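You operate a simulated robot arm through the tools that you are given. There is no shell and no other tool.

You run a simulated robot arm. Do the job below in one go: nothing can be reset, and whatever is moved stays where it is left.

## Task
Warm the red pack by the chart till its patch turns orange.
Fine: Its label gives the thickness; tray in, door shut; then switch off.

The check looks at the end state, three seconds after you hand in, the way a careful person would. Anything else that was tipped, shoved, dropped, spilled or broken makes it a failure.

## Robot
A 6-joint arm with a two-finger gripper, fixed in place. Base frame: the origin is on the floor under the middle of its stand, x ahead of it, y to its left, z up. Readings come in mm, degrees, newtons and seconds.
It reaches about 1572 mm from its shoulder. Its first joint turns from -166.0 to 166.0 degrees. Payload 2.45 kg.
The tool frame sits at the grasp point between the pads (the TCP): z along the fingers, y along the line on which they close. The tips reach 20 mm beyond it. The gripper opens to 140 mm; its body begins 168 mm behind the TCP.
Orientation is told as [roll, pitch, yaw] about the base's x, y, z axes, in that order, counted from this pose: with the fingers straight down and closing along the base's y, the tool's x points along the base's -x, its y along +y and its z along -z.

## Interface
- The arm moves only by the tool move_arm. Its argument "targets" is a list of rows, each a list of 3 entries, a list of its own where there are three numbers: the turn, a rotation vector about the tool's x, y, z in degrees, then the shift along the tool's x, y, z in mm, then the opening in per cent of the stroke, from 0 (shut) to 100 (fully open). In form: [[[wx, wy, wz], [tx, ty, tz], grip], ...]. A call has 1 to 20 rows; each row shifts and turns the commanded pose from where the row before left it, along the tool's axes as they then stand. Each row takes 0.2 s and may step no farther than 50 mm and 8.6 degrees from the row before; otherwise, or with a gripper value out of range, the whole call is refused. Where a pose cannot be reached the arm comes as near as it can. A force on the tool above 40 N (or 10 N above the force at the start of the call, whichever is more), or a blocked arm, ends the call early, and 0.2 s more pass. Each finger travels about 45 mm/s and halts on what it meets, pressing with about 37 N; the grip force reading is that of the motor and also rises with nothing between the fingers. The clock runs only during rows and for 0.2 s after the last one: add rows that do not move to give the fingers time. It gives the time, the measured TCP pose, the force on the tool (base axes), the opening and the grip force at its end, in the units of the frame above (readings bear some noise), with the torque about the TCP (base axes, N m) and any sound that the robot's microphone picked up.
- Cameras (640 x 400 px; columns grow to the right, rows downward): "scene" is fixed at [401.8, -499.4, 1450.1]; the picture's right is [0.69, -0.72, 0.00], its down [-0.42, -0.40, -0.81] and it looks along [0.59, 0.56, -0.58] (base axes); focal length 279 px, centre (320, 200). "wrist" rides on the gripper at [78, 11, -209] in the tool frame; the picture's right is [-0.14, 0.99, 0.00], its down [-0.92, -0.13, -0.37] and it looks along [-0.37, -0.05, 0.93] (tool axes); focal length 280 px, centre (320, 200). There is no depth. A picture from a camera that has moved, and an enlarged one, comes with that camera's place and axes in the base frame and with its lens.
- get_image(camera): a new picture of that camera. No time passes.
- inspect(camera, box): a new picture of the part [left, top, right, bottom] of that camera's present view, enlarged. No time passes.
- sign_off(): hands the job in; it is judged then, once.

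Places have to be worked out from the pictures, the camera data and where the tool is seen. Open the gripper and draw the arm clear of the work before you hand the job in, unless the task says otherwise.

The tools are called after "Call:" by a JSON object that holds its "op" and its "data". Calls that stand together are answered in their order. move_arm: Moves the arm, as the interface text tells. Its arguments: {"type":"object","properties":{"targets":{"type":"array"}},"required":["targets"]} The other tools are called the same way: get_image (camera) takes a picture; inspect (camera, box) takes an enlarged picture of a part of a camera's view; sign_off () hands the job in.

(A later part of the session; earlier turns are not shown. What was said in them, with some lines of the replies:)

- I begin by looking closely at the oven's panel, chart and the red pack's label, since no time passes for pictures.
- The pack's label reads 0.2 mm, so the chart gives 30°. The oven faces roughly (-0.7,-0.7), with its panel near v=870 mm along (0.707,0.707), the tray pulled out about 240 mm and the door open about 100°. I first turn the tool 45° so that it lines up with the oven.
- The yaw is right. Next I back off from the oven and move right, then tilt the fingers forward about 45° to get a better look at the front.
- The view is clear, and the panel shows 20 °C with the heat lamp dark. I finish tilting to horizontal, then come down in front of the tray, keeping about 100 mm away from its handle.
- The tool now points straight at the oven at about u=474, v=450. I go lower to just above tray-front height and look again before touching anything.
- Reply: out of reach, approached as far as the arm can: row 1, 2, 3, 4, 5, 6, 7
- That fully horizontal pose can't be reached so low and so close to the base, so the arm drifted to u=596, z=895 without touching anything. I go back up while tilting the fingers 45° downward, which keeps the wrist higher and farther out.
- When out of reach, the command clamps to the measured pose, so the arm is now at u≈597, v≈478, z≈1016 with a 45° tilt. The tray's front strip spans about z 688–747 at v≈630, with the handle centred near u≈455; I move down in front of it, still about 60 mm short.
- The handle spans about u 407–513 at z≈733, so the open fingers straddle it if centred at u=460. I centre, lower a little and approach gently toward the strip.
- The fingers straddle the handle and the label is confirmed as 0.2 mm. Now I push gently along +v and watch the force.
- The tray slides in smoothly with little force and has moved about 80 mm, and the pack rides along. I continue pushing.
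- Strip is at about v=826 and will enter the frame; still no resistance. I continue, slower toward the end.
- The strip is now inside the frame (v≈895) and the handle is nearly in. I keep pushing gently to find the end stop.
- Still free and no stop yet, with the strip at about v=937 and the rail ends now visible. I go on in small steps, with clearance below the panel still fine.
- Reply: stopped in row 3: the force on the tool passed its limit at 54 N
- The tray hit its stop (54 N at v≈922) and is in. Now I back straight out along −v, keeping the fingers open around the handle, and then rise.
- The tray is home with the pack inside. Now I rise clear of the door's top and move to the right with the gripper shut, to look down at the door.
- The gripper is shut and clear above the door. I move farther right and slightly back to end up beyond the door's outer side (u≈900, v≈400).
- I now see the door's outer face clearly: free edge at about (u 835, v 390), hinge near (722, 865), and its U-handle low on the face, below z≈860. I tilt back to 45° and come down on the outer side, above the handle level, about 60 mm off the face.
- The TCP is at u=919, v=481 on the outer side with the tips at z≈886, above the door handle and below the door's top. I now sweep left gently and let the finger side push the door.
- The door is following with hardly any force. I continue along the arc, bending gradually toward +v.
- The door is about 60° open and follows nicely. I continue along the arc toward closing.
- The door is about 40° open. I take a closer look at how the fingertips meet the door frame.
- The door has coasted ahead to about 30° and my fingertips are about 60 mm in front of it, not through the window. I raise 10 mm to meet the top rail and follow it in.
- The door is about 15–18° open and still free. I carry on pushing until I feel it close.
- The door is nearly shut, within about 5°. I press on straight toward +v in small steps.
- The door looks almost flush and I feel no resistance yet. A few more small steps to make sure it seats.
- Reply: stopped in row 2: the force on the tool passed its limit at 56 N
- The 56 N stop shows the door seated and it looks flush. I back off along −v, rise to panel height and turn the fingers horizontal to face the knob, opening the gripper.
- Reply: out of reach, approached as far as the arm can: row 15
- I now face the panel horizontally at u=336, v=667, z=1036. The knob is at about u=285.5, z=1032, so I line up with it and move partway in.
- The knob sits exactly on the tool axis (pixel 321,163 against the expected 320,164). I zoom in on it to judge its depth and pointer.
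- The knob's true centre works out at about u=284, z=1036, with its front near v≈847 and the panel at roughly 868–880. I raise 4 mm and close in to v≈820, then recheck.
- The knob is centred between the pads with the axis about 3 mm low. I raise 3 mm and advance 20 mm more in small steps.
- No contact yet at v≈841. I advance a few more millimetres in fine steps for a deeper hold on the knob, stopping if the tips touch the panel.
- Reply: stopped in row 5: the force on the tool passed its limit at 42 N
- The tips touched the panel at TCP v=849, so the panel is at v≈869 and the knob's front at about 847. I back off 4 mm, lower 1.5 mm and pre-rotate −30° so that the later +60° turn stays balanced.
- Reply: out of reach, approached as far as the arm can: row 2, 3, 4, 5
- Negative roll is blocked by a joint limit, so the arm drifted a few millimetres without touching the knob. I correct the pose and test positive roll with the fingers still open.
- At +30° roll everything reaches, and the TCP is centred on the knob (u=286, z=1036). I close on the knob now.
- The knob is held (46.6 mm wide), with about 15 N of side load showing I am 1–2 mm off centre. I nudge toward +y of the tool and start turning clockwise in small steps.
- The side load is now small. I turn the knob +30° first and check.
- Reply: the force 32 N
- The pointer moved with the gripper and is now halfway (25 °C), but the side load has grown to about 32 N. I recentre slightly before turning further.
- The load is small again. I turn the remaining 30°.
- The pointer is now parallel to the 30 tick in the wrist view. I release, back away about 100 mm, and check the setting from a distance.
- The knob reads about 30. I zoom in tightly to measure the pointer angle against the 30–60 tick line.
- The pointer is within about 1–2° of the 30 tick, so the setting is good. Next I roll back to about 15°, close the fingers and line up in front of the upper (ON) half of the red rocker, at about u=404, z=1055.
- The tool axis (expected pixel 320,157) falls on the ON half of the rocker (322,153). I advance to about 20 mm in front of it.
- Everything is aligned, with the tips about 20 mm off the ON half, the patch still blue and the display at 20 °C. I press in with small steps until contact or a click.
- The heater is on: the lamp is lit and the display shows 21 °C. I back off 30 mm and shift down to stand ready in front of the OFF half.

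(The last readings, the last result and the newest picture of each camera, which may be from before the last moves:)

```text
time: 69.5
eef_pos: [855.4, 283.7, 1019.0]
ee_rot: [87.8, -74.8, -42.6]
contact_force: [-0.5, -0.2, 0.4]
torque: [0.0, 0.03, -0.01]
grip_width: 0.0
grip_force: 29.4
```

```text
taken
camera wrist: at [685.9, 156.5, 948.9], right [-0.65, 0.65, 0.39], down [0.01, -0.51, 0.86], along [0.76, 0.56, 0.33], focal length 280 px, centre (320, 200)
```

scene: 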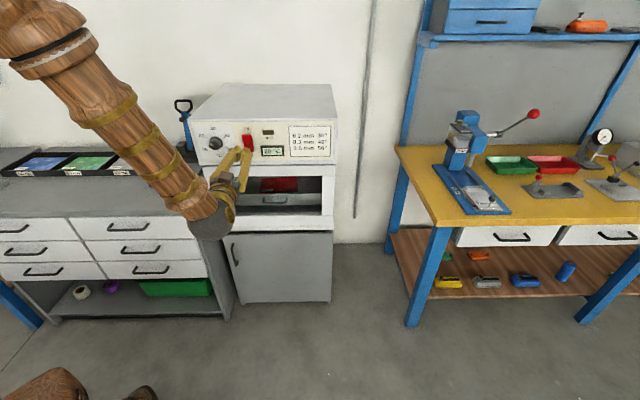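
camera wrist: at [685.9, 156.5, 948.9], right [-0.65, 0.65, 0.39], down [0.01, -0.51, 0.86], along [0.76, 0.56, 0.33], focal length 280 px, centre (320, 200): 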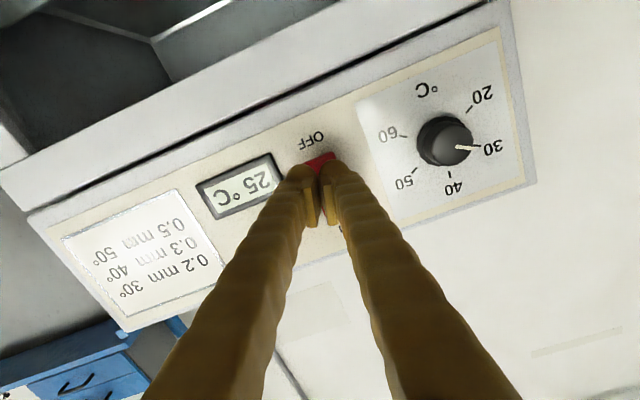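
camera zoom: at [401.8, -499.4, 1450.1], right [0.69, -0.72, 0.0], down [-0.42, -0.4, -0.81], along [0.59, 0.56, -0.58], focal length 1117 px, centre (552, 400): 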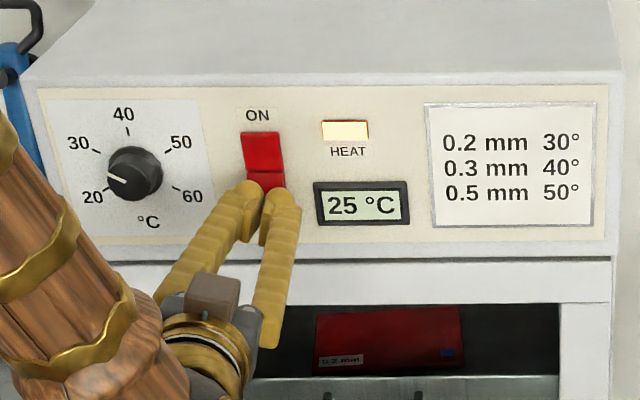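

It heats about 4 °C per second and the patch is still blue at 25 °C. I wait one second and look again.

Call:
{"op": "move_arm", "data": {"targets": [[[0, 0, 0], [0, 0, 0], 0], [[0, 0, 0], [0, 0, 0], 0], [[0, 0, 0], [0, 0, 0], 0], [[0, 0, 0], [0, 0, 0], 0]]}}

Call:
{"op": "inspect", "data": {"camera": "scene", "box": [190, 100, 334, 200]}}

Call:
{"op": "inspect", "data": {"camera": "scene", "box": [260, 170, 324, 210]}}

```text
time: 70.5
eef_pos: [854.2, 283.7, 1019.9]
ee_rot: [87.8, -74.8, -42.5]
contact_force: [-0.2, 0.4, -0.2]
torque: [-0.01, 0.03, 0.01]
grip_width: 0.0
grip_force: 30.0
```

```text
4.00 times, centred on (262, 150) of scene
camera zoom: at [401.8, -499.4, 1450.1], right [0.69, -0.72, 0.0], down [-0.42, -0.4, -0.81], along [0.59, 0.56, -0.58], focal length 1117 px, centre (552, 400)
```

zoom: 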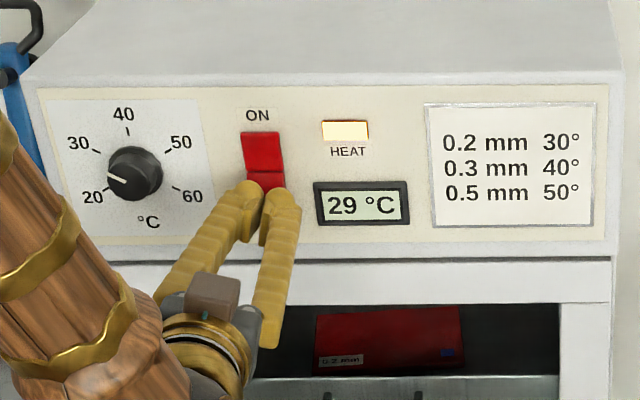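

```text
10.00 times, centred on (292, 190) of scene
camera zoom: at [401.8, -499.4, 1450.1], right [0.69, -0.72, 0.0], down [-0.42, -0.4, -0.81], along [0.59, 0.56, -0.58], focal length 2792 px, centre (600, 300)
```

zoom: 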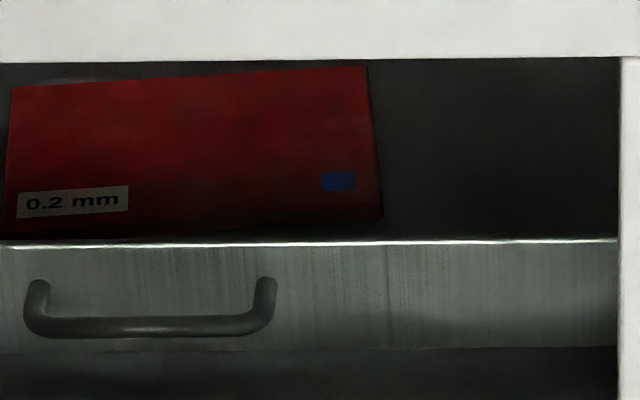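

29 °C now and the patch is still blue. I wait another second.

Call:
{"op": "move_arm", "data": {"targets": [[[0, 0, 0], [0, 0, 0], 0], [[0, 0, 0], [0, 0, 0], 0], [[0, 0, 0], [0, 0, 0], 0], [[0, 0, 0], [0, 0, 0], 0]]}}

Call:
{"op": "inspect", "data": {"camera": "scene", "box": [190, 100, 334, 200]}}

Call:
{"op": "inspect", "data": {"camera": "scene", "box": [260, 170, 324, 210]}}

```text
time: 71.5
eef_pos: [855.0, 282.6, 1019.9]
ee_rot: [87.8, -74.8, -42.5]
contact_force: [-0.1, -0.1, 0.2]
torque: [-0.02, 0.01, -0.01]
grip_width: 0.1
grip_force: 29.5
```

```text
4.00 times, centred on (262, 150) of scene
camera zoom: at [401.8, -499.4, 1450.1], right [0.69, -0.72, 0.0], down [-0.42, -0.4, -0.81], along [0.59, 0.56, -0.58], focal length 1117 px, centre (552, 400)
```

zoom: 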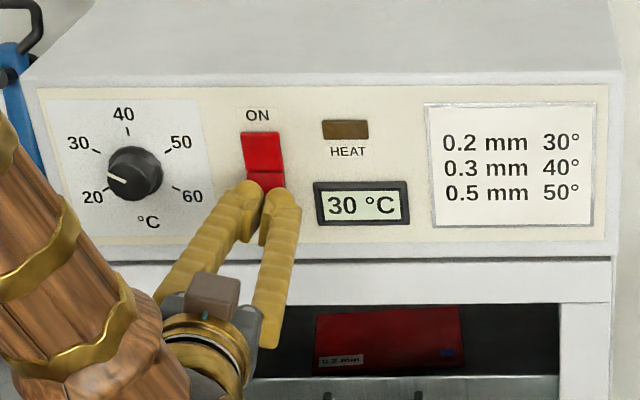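

```text
10.00 times, centred on (292, 190) of scene
camera zoom: at [401.8, -499.4, 1450.1], right [0.69, -0.72, 0.0], down [-0.42, -0.4, -0.81], along [0.59, 0.56, -0.58], focal length 2792 px, centre (600, 300)
```

zoom: 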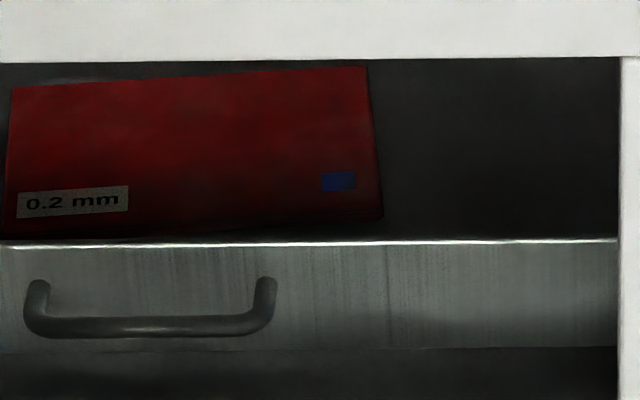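

The thermostat holds 30 °C and the heat lamp has gone out, while the patch is still blue. I keep waiting and checking every second or so.

Call:
{"op": "move_arm", "data": {"targets": [[[0, 0, 0], [0, 0, 0], 0], [[0, 0, 0], [0, 0, 0], 0], [[0, 0, 0], [0, 0, 0], 0], [[0, 0, 0], [0, 0, 0], 0], [[0, 0, 0], [0, 0, 0], 0], [[0, 0, 0], [0, 0, 0], 0]]}}

Call:
{"op": "inspect", "data": {"camera": "scene", "box": [190, 100, 334, 200]}}

Call:
{"op": "inspect", "data": {"camera": "scene", "box": [260, 170, 324, 210]}}

```text
time: 72.9
eef_pos: [855.4, 284.2, 1019.3]
ee_rot: [87.6, -74.7, -42.5]
contact_force: [-0.1, 0.2, 0.8]
torque: [-0.03, -0.01, -0.01]
grip_width: 0.0
grip_force: 29.3
```

```text
4.00 times, centred on (262, 150) of scene
camera zoom: at [401.8, -499.4, 1450.1], right [0.69, -0.72, 0.0], down [-0.42, -0.4, -0.81], along [0.59, 0.56, -0.58], focal length 1117 px, centre (552, 400)
```

zoom: 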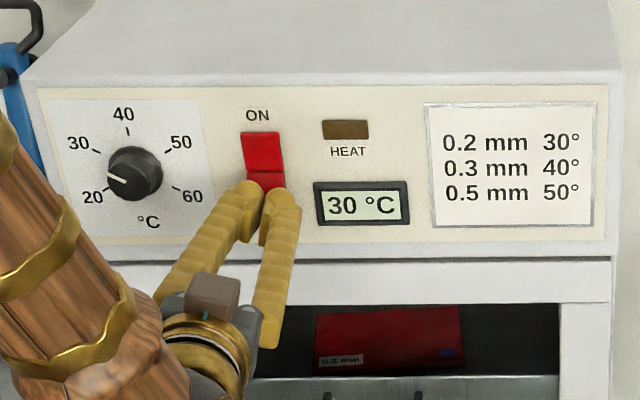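

```text
10.00 times, centred on (292, 190) of scene
camera zoom: at [401.8, -499.4, 1450.1], right [0.69, -0.72, 0.0], down [-0.42, -0.4, -0.81], along [0.59, 0.56, -0.58], focal length 2792 px, centre (600, 300)
```

zoom: 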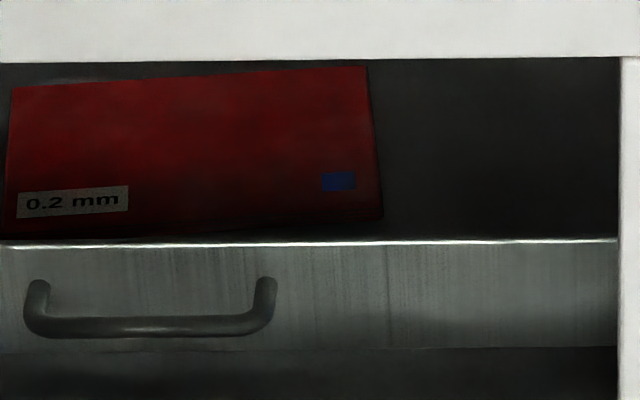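

Still 30 °C and blue. I wait about 1.5 s more.

Call:
{"op": "move_arm", "data": {"targets": [[[0, 0, 0], [0, 0, 0], 0], [[0, 0, 0], [0, 0, 0], 0], [[0, 0, 0], [0, 0, 0], 0], [[0, 0, 0], [0, 0, 0], 0], [[0, 0, 0], [0, 0, 0], 0], [[0, 0, 0], [0, 0, 0], 0], [[0, 0, 0], [0, 0, 0], 0]]}}

Call:
{"op": "inspect", "data": {"camera": "scene", "box": [190, 100, 334, 200]}}

Call:
{"op": "inspect", "data": {"camera": "scene", "box": [260, 170, 324, 210]}}

```text
time: 74.5
eef_pos: [855.7, 282.4, 1020.5]
ee_rot: [87.7, -74.7, -42.5]
contact_force: [0.2, 0.4, 0.0]
torque: [-0.04, 0.02, 0.01]
grip_width: 0.1
grip_force: 29.4
```

```text
4.00 times, centred on (262, 150) of scene
camera zoom: at [401.8, -499.4, 1450.1], right [0.69, -0.72, 0.0], down [-0.42, -0.4, -0.81], along [0.59, 0.56, -0.58], focal length 1117 px, centre (552, 400)
```

zoom: 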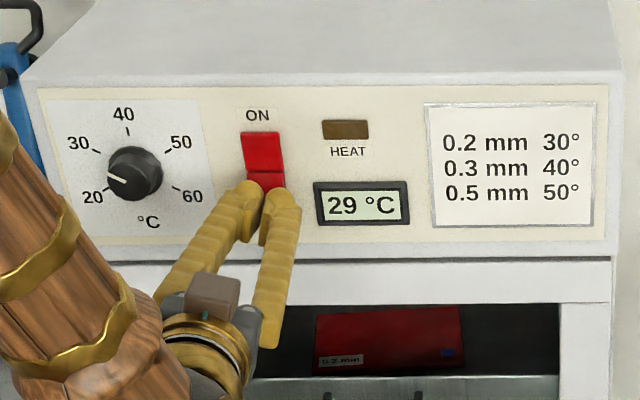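

```text
10.00 times, centred on (292, 190) of scene
camera zoom: at [401.8, -499.4, 1450.1], right [0.69, -0.72, 0.0], down [-0.42, -0.4, -0.81], along [0.59, 0.56, -0.58], focal length 2792 px, centre (600, 300)
```

zoom: 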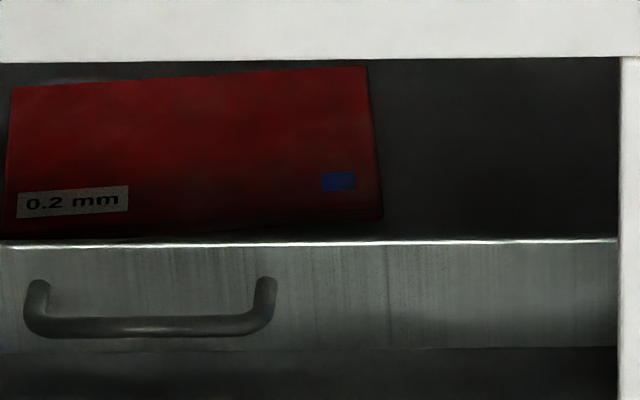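

Normal thermostat cycling at 29–30 °C, with the patch still blue. I wait two more seconds.

Call:
{"op": "move_arm", "data": {"targets": [[[0, 0, 0], [0, 0, 0], 0], [[0, 0, 0], [0, 0, 0], 0], [[0, 0, 0], [0, 0, 0], 0], [[0, 0, 0], [0, 0, 0], 0], [[0, 0, 0], [0, 0, 0], 0], [[0, 0, 0], [0, 0, 0], 0], [[0, 0, 0], [0, 0, 0], 0], [[0, 0, 0], [0, 0, 0], 0], [[0, 0, 0], [0, 0, 0], 0]]}}

Call:
{"op": "inspect", "data": {"camera": "scene", "box": [190, 100, 334, 200]}}

Call:
{"op": "inspect", "data": {"camera": "scene", "box": [260, 170, 324, 210]}}

```text
time: 76.5
eef_pos: [854.3, 282.8, 1020.4]
ee_rot: [87.7, -74.8, -42.5]
contact_force: [-0.5, 0.2, -0.6]
torque: [0.02, 0.0, 0.02]
grip_width: 0.0
grip_force: 29.7
```

```text
4.00 times, centred on (262, 150) of scene
camera zoom: at [401.8, -499.4, 1450.1], right [0.69, -0.72, 0.0], down [-0.42, -0.4, -0.81], along [0.59, 0.56, -0.58], focal length 1117 px, centre (552, 400)
```

zoom: 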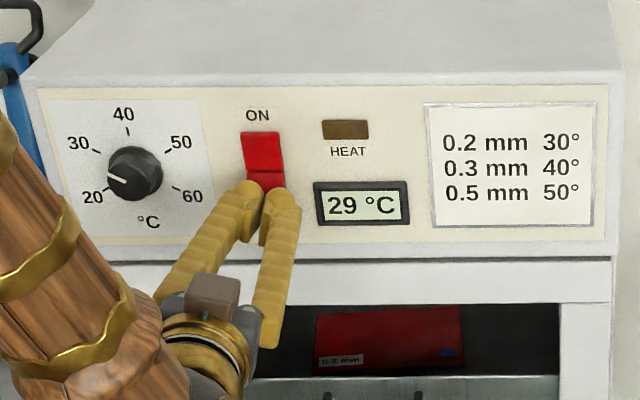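

```text
10.00 times, centred on (292, 190) of scene
camera zoom: at [401.8, -499.4, 1450.1], right [0.69, -0.72, 0.0], down [-0.42, -0.4, -0.81], along [0.59, 0.56, -0.58], focal length 2792 px, centre (600, 300)
```

zoom: 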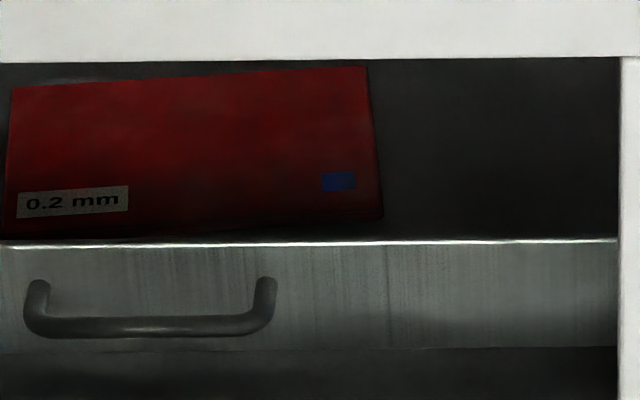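

Still blue at 29 °C. I wait three more seconds.

Call:
{"op": "move_arm", "data": {"targets": [[[0, 0, 0], [0, 0, 0], 0], [[0, 0, 0], [0, 0, 0], 0], [[0, 0, 0], [0, 0, 0], 0], [[0, 0, 0], [0, 0, 0], 0], [[0, 0, 0], [0, 0, 0], 0], [[0, 0, 0], [0, 0, 0], 0], [[0, 0, 0], [0, 0, 0], 0], [[0, 0, 0], [0, 0, 0], 0], [[0, 0, 0], [0, 0, 0], 0], [[0, 0, 0], [0, 0, 0], 0], [[0, 0, 0], [0, 0, 0], 0], [[0, 0, 0], [0, 0, 0], 0]]}}

Call:
{"op": "inspect", "data": {"camera": "scene", "box": [190, 100, 334, 200]}}

Call:
{"op": "inspect", "data": {"camera": "scene", "box": [260, 170, 324, 210]}}

```text
time: 79.1
eef_pos: [854.9, 282.8, 1020.4]
ee_rot: [87.7, -74.7, -42.5]
contact_force: [0.3, -0.7, 0.3]
torque: [-0.01, 0.01, 0.01]
grip_width: 0.0
grip_force: 29.5
```

```text
4.00 times, centred on (262, 150) of scene
camera zoom: at [401.8, -499.4, 1450.1], right [0.69, -0.72, 0.0], down [-0.42, -0.4, -0.81], along [0.59, 0.56, -0.58], focal length 1117 px, centre (552, 400)
```

zoom: 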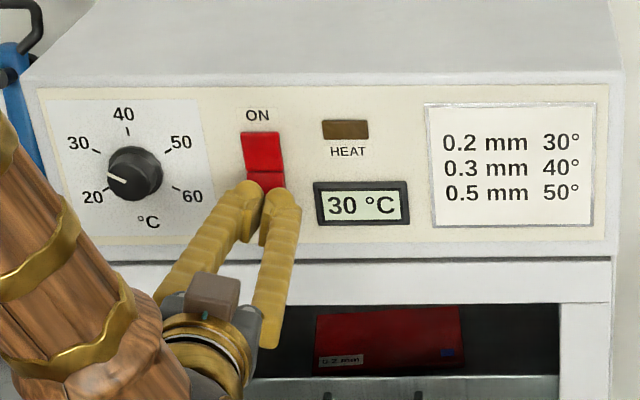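

```text
10.00 times, centred on (292, 190) of scene
camera zoom: at [401.8, -499.4, 1450.1], right [0.69, -0.72, 0.0], down [-0.42, -0.4, -0.81], along [0.59, 0.56, -0.58], focal length 2792 px, centre (600, 300)
```

zoom: 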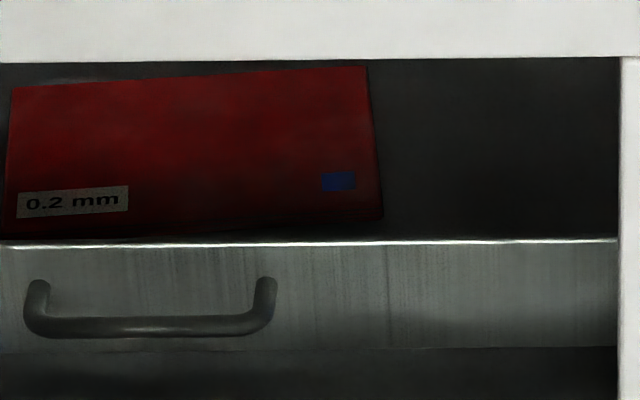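

The thermostat keeps cycling at 29–30 °C and the patch is still blue after about 11 s. I wait three more seconds.

Call:
{"op": "move_arm", "data": {"targets": [[[0, 0, 0], [0, 0, 0], 0], [[0, 0, 0], [0, 0, 0], 0], [[0, 0, 0], [0, 0, 0], 0], [[0, 0, 0], [0, 0, 0], 0], [[0, 0, 0], [0, 0, 0], 0], [[0, 0, 0], [0, 0, 0], 0], [[0, 0, 0], [0, 0, 0], 0], [[0, 0, 0], [0, 0, 0], 0], [[0, 0, 0], [0, 0, 0], 0], [[0, 0, 0], [0, 0, 0], 0], [[0, 0, 0], [0, 0, 0], 0], [[0, 0, 0], [0, 0, 0], 0]]}}

Call:
{"op": "inspect", "data": {"camera": "scene", "box": [190, 100, 334, 200]}}

Call:
{"op": "inspect", "data": {"camera": "scene", "box": [260, 170, 324, 210]}}

```text
time: 81.7
eef_pos: [855.5, 282.5, 1019.5]
ee_rot: [87.7, -74.7, -42.4]
contact_force: [0.4, -0.2, 0.3]
torque: [0.02, 0.0, 0.0]
grip_width: 0.0
grip_force: 29.6
```

```text
4.00 times, centred on (262, 150) of scene
camera zoom: at [401.8, -499.4, 1450.1], right [0.69, -0.72, 0.0], down [-0.42, -0.4, -0.81], along [0.59, 0.56, -0.58], focal length 1117 px, centre (552, 400)
```

zoom: 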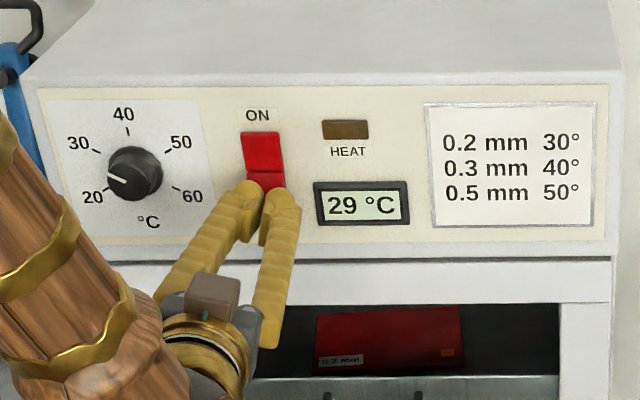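

```text
10.00 times, centred on (292, 190) of scene
camera zoom: at [401.8, -499.4, 1450.1], right [0.69, -0.72, 0.0], down [-0.42, -0.4, -0.81], along [0.59, 0.56, -0.58], focal length 2792 px, centre (600, 300)
```

zoom: 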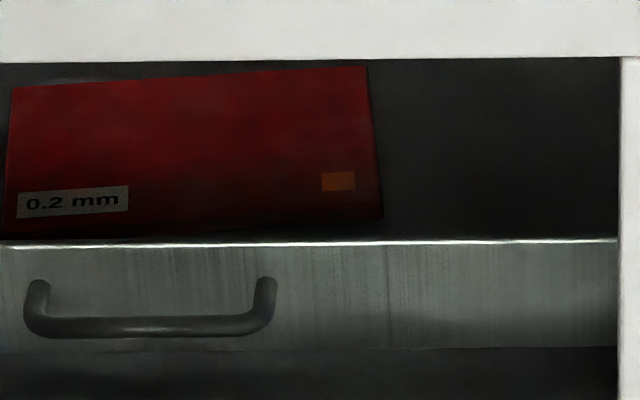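

The patch has turned orange. I press the OFF half of the rocker now.

Call:
{"op": "move_arm", "data": {"targets": [[[0, 0, 0], [0, 0, 9], 0], [[0, 0, 0], [0, 0, 8], 0], [[0, 0, 0], [0, 0, 5], 0], [[0, 0, 0], [0, 0, 5], 0], [[0, 0, 0], [0, 0, 4], 0]]}}

Call:
{"op": "inspect", "data": {"camera": "scene", "box": [190, 100, 334, 200]}}

Call:
{"op": "get_image", "data": {"camera": "wrist"}}

```text
time: 82.9
eef_pos: [876.0, 304.7, 1020.5]
ee_rot: [87.7, -74.7, -42.5]
contact_force: [0.2, 0.2, 0.1]
torque: [0.02, -0.03, 0.01]
grip_width: 0.0
grip_force: 29.0
```

```text
4.00 times, centred on (262, 150) of scene
camera zoom: at [401.8, -499.4, 1450.1], right [0.69, -0.72, 0.0], down [-0.42, -0.4, -0.81], along [0.59, 0.56, -0.58], focal length 1117 px, centre (552, 400)
```

zoom: 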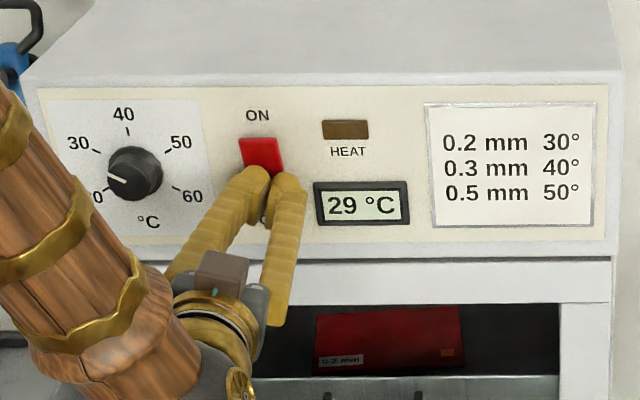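

```text
taken
camera wrist: at [707.6, 178.8, 949.1], right [-0.65, 0.65, 0.39], down [0.01, -0.51, 0.86], along [0.76, 0.56, 0.33], focal length 280 px, centre (320, 200)
```

wrist: 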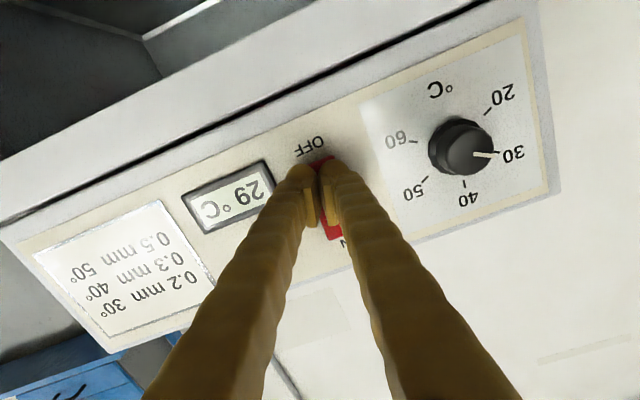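

The rocker's upper half has tipped back out as in the OFF state. I back away to confirm.

Call:
{"op": "move_arm", "data": {"targets": [[[0, 0, 0], [0, 0, -20], 0], [[0, 0, 0], [0, 0, -30], 0], [[0, 0, 0], [0, 0, -40], 0], [[0, 0, 0], [0, 0, -40], 30], [[0, 0, 0], [0, 0, 0], 30]]}}

Call:
{"op": "inspect", "data": {"camera": "scene", "box": [190, 90, 350, 190]}}

Call:
{"op": "inspect", "data": {"camera": "scene", "box": [260, 170, 324, 210]}}

Call:
{"op": "get_image", "data": {"camera": "wrist"}}

```text
time: 84.1
eef_pos: [784.5, 212.9, 1022.5]
ee_rot: [87.8, -74.9, -42.6]
contact_force: [-0.5, 0.2, -0.2]
torque: [-0.02, -0.01, -0.01]
grip_width: 42.0
grip_force: 0.0
```

```text
4.00 times, centred on (270, 140) of scene
camera zoom: at [401.8, -499.4, 1450.1], right [0.69, -0.72, 0.0], down [-0.42, -0.4, -0.81], along [0.59, 0.56, -0.58], focal length 1117 px, centre (520, 440)
```

zoom: 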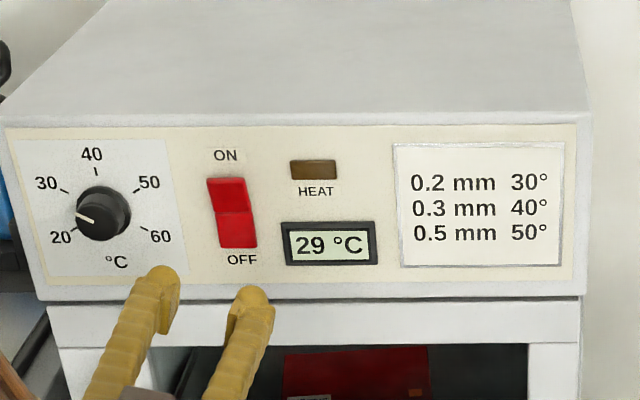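

```text
10.00 times, centred on (292, 190) of scene
camera zoom: at [401.8, -499.4, 1450.1], right [0.69, -0.72, 0.0], down [-0.42, -0.4, -0.81], along [0.59, 0.56, -0.58], focal length 2792 px, centre (600, 300)
```

zoom: 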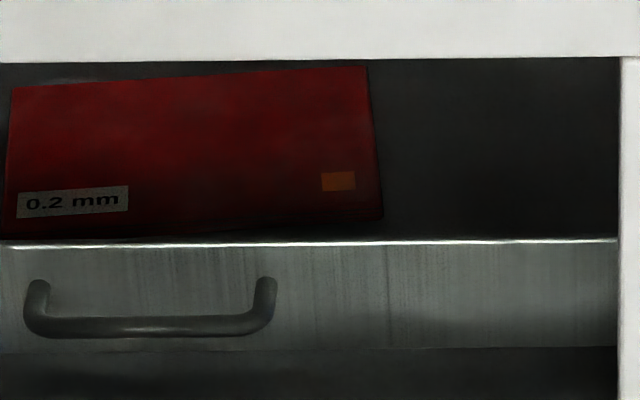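

```text
taken
camera wrist: at [615.6, 86.5, 951.3], right [-0.65, 0.65, 0.39], down [0.01, -0.51, 0.86], along [0.76, 0.56, 0.33], focal length 280 px, centre (320, 200)
```

wrist: 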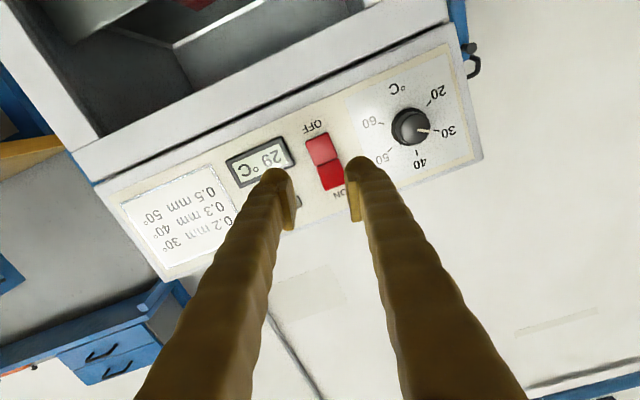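

The switch looks exactly as it did in the OFF state, the heat lamp is dark and the patch is orange. I now draw the arm clear with the gripper open, then check the door once more.

Call:
{"op": "move_arm", "data": {"targets": [[[0, 0, 0], [0, 0, -40], 100], [[0, 0, 0], [0, 0, -40], 100], [[0, 0, 0], [0, 0, -40], 100], [[0, 0, 0], [-38.6, 10.4, 0], 100], [[0, 0, 0], [-38.6, 10.4, 0], 100], [[0, 0, 0], [-38.6, 10.4, 0], 100], [[0, 0, 0], [-38.6, 10.4, 0], 100], [[0, 0, 0], [0, 0, 0], 100]]}}

Call:
{"op": "get_image", "data": {"camera": "scene"}}

Call:
{"op": "inspect", "data": {"camera": "scene", "box": [190, 130, 350, 290]}}

Call:
{"op": "get_image", "data": {"camera": "wrist"}}

```text
time: 85.9
eef_pos: [701.3, 128.2, 1183.2]
ee_rot: [87.8, -74.7, -42.6]
contact_force: [1.0, -1.0, 0.2]
torque: [-0.01, 0.01, 0.01]
grip_width: 140.0
grip_force: 0.0
```

```text
taken
```

scene: 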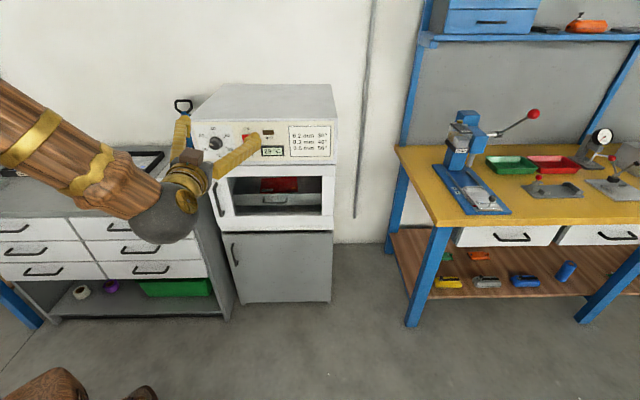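

```text
2.50 times, centred on (270, 210) of scene
camera zoom: at [401.8, -499.4, 1450.1], right [0.69, -0.72, 0.0], down [-0.42, -0.4, -0.81], along [0.59, 0.56, -0.58], focal length 698 px, centre (445, 175)
```

zoom: 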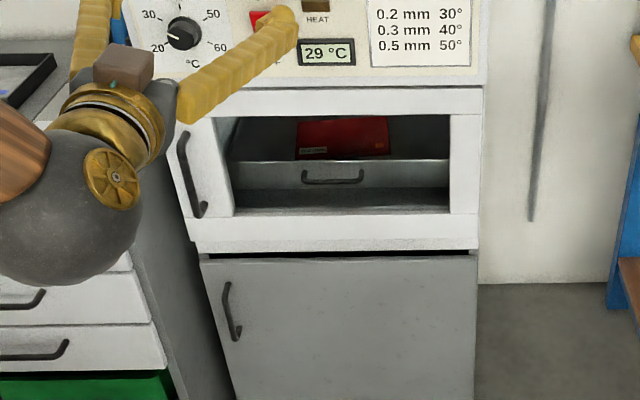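

```text
taken
camera wrist: at [532.8, 2.5, 1111.8], right [-0.65, 0.65, 0.39], down [0.01, -0.51, 0.86], along [0.76, 0.56, 0.33], focal length 280 px, centre (320, 200)
```

wrist: 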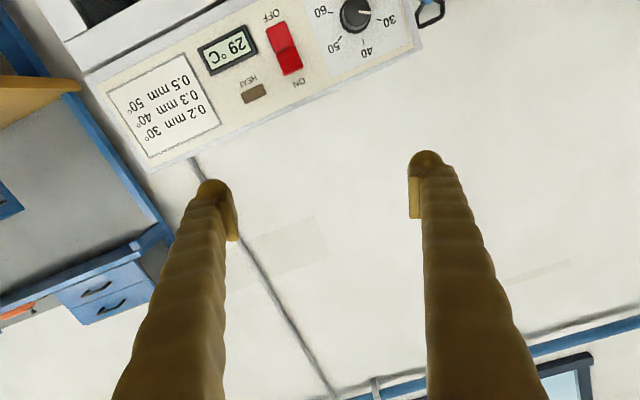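

The door looks flush, and the bottom edges run parallel. For certainty I unroll and tilt the camera down for a view of the door's seam from the front-left.

Call:
{"op": "move_arm", "data": {"targets": [[[0, 0, -7.5], [0, 0, -20], 100], [[0, 0, -7.5], [0, 20, -20], 100], [[0, 7.5, 0], [0, 30, 0], 100], [[0, 7.5, 0], [0, 30, 0], 100], [[0, 7.5, 0], [0, 30, 0], 100], [[0, 7.5, 0], [0, 30, 0], 100], [[0, 7.5, 0], [0, 30, 0], 100], [[0, 7.5, 0], [0, 0, 0], 100], [[0, 0, 0], [0, 0, 0], 100]]}}

Call:
{"op": "get_image", "data": {"camera": "wrist"}}

Call:
{"op": "get_image", "data": {"camera": "scene"}}

```text
time: 87.9
eef_pos: [554.3, 219.5, 1186.5]
ee_rot: [0.4, -44.5, 45.1]
contact_force: [0.8, -0.2, -0.6]
torque: [0.02, 0.02, -0.03]
grip_width: 139.9
grip_force: 0.1
```

```text
taken
camera wrist: at [404.4, 84.4, 1280.4], right [-0.64, 0.77, 0.1], down [0.37, 0.19, 0.91], along [0.68, 0.61, -0.41], focal length 280 px, centre (320, 200)
```

wrist: 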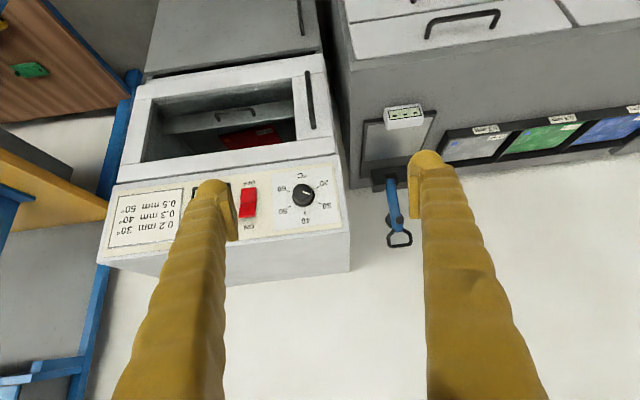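

```text
taken
```

scene: 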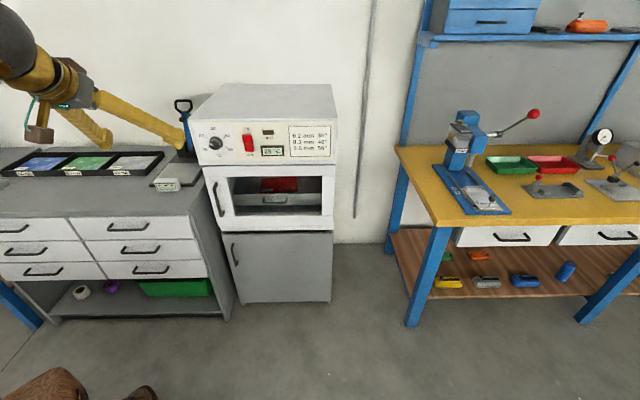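

The arm is clear with its gripper open. I zoom in on the door's free edge and the panel from both cameras for a last check.

Call:
{"op": "inspect", "data": {"camera": "wrist", "box": [90, 50, 360, 230]}}

Call:
{"op": "inspect", "data": {"camera": "scene", "box": [185, 120, 345, 240]}}

Call:
{"op": "inspect", "data": {"camera": "scene", "box": [190, 90, 350, 190]}}

```text
2.22 times, centred on (225, 140) of wrist
camera zoom: at [404.4, 84.4, 1280.4], right [-0.64, 0.77, 0.1], down [0.37, 0.19, 0.91], along [0.68, 0.61, -0.41], focal length 623 px, centre (531, 333)
```

zoom: 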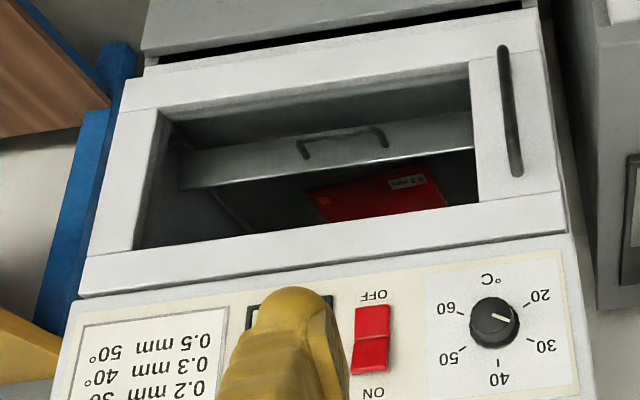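

```text
3.33 times, centred on (265, 180) of scene
camera zoom: at [401.8, -499.4, 1450.1], right [0.69, -0.72, 0.0], down [-0.42, -0.4, -0.81], along [0.59, 0.56, -0.58], focal length 931 px, centre (503, 267)
```

zoom: 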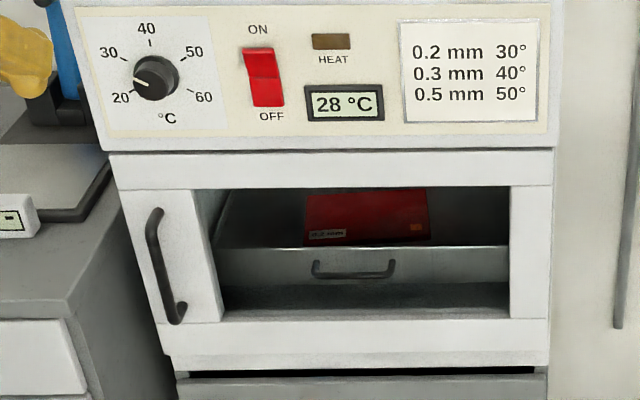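

```text
4.00 times, centred on (270, 140) of scene
camera zoom: at [401.8, -499.4, 1450.1], right [0.69, -0.72, 0.0], down [-0.42, -0.4, -0.81], along [0.59, 0.56, -0.58], focal length 1117 px, centre (520, 440)
```

zoom: 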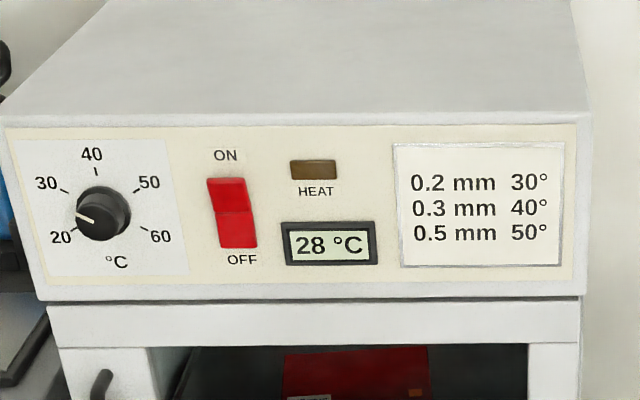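

All checks are good: the tray is in, the door flush, the switch OFF with the display falling to 28 °C, and the patch orange. The knob is at 30, the arm is clear and open, and nothing else was disturbed, so I hand in.

Call:
{"op": "sign_off", "data": {}}

```text
The job is handed in.
```

The red pack is warmed: its patch turned orange, the oven is switched off, and I've handed the job in.

- **Setting:** the label reads 0.2 mm, so I set the knob to 30° from the chart. The pointer ended within about 2° of the 30 mark.
- **Tray and door:** I pushed the tray in to its stop and pushed the door shut. In the last pictures the door looks flush.
- **Warming:** the oven held 29–30 °C, and the patch changed from blue to orange about 13 seconds after I switched on. I pressed OFF straight away. At the last look the heat lamp was dark and the display had dropped to 28 °C, with the patch still orange.
- **Arm:** the gripper is open and the arm is clear of the oven. I saw nothing else moved or knocked over.
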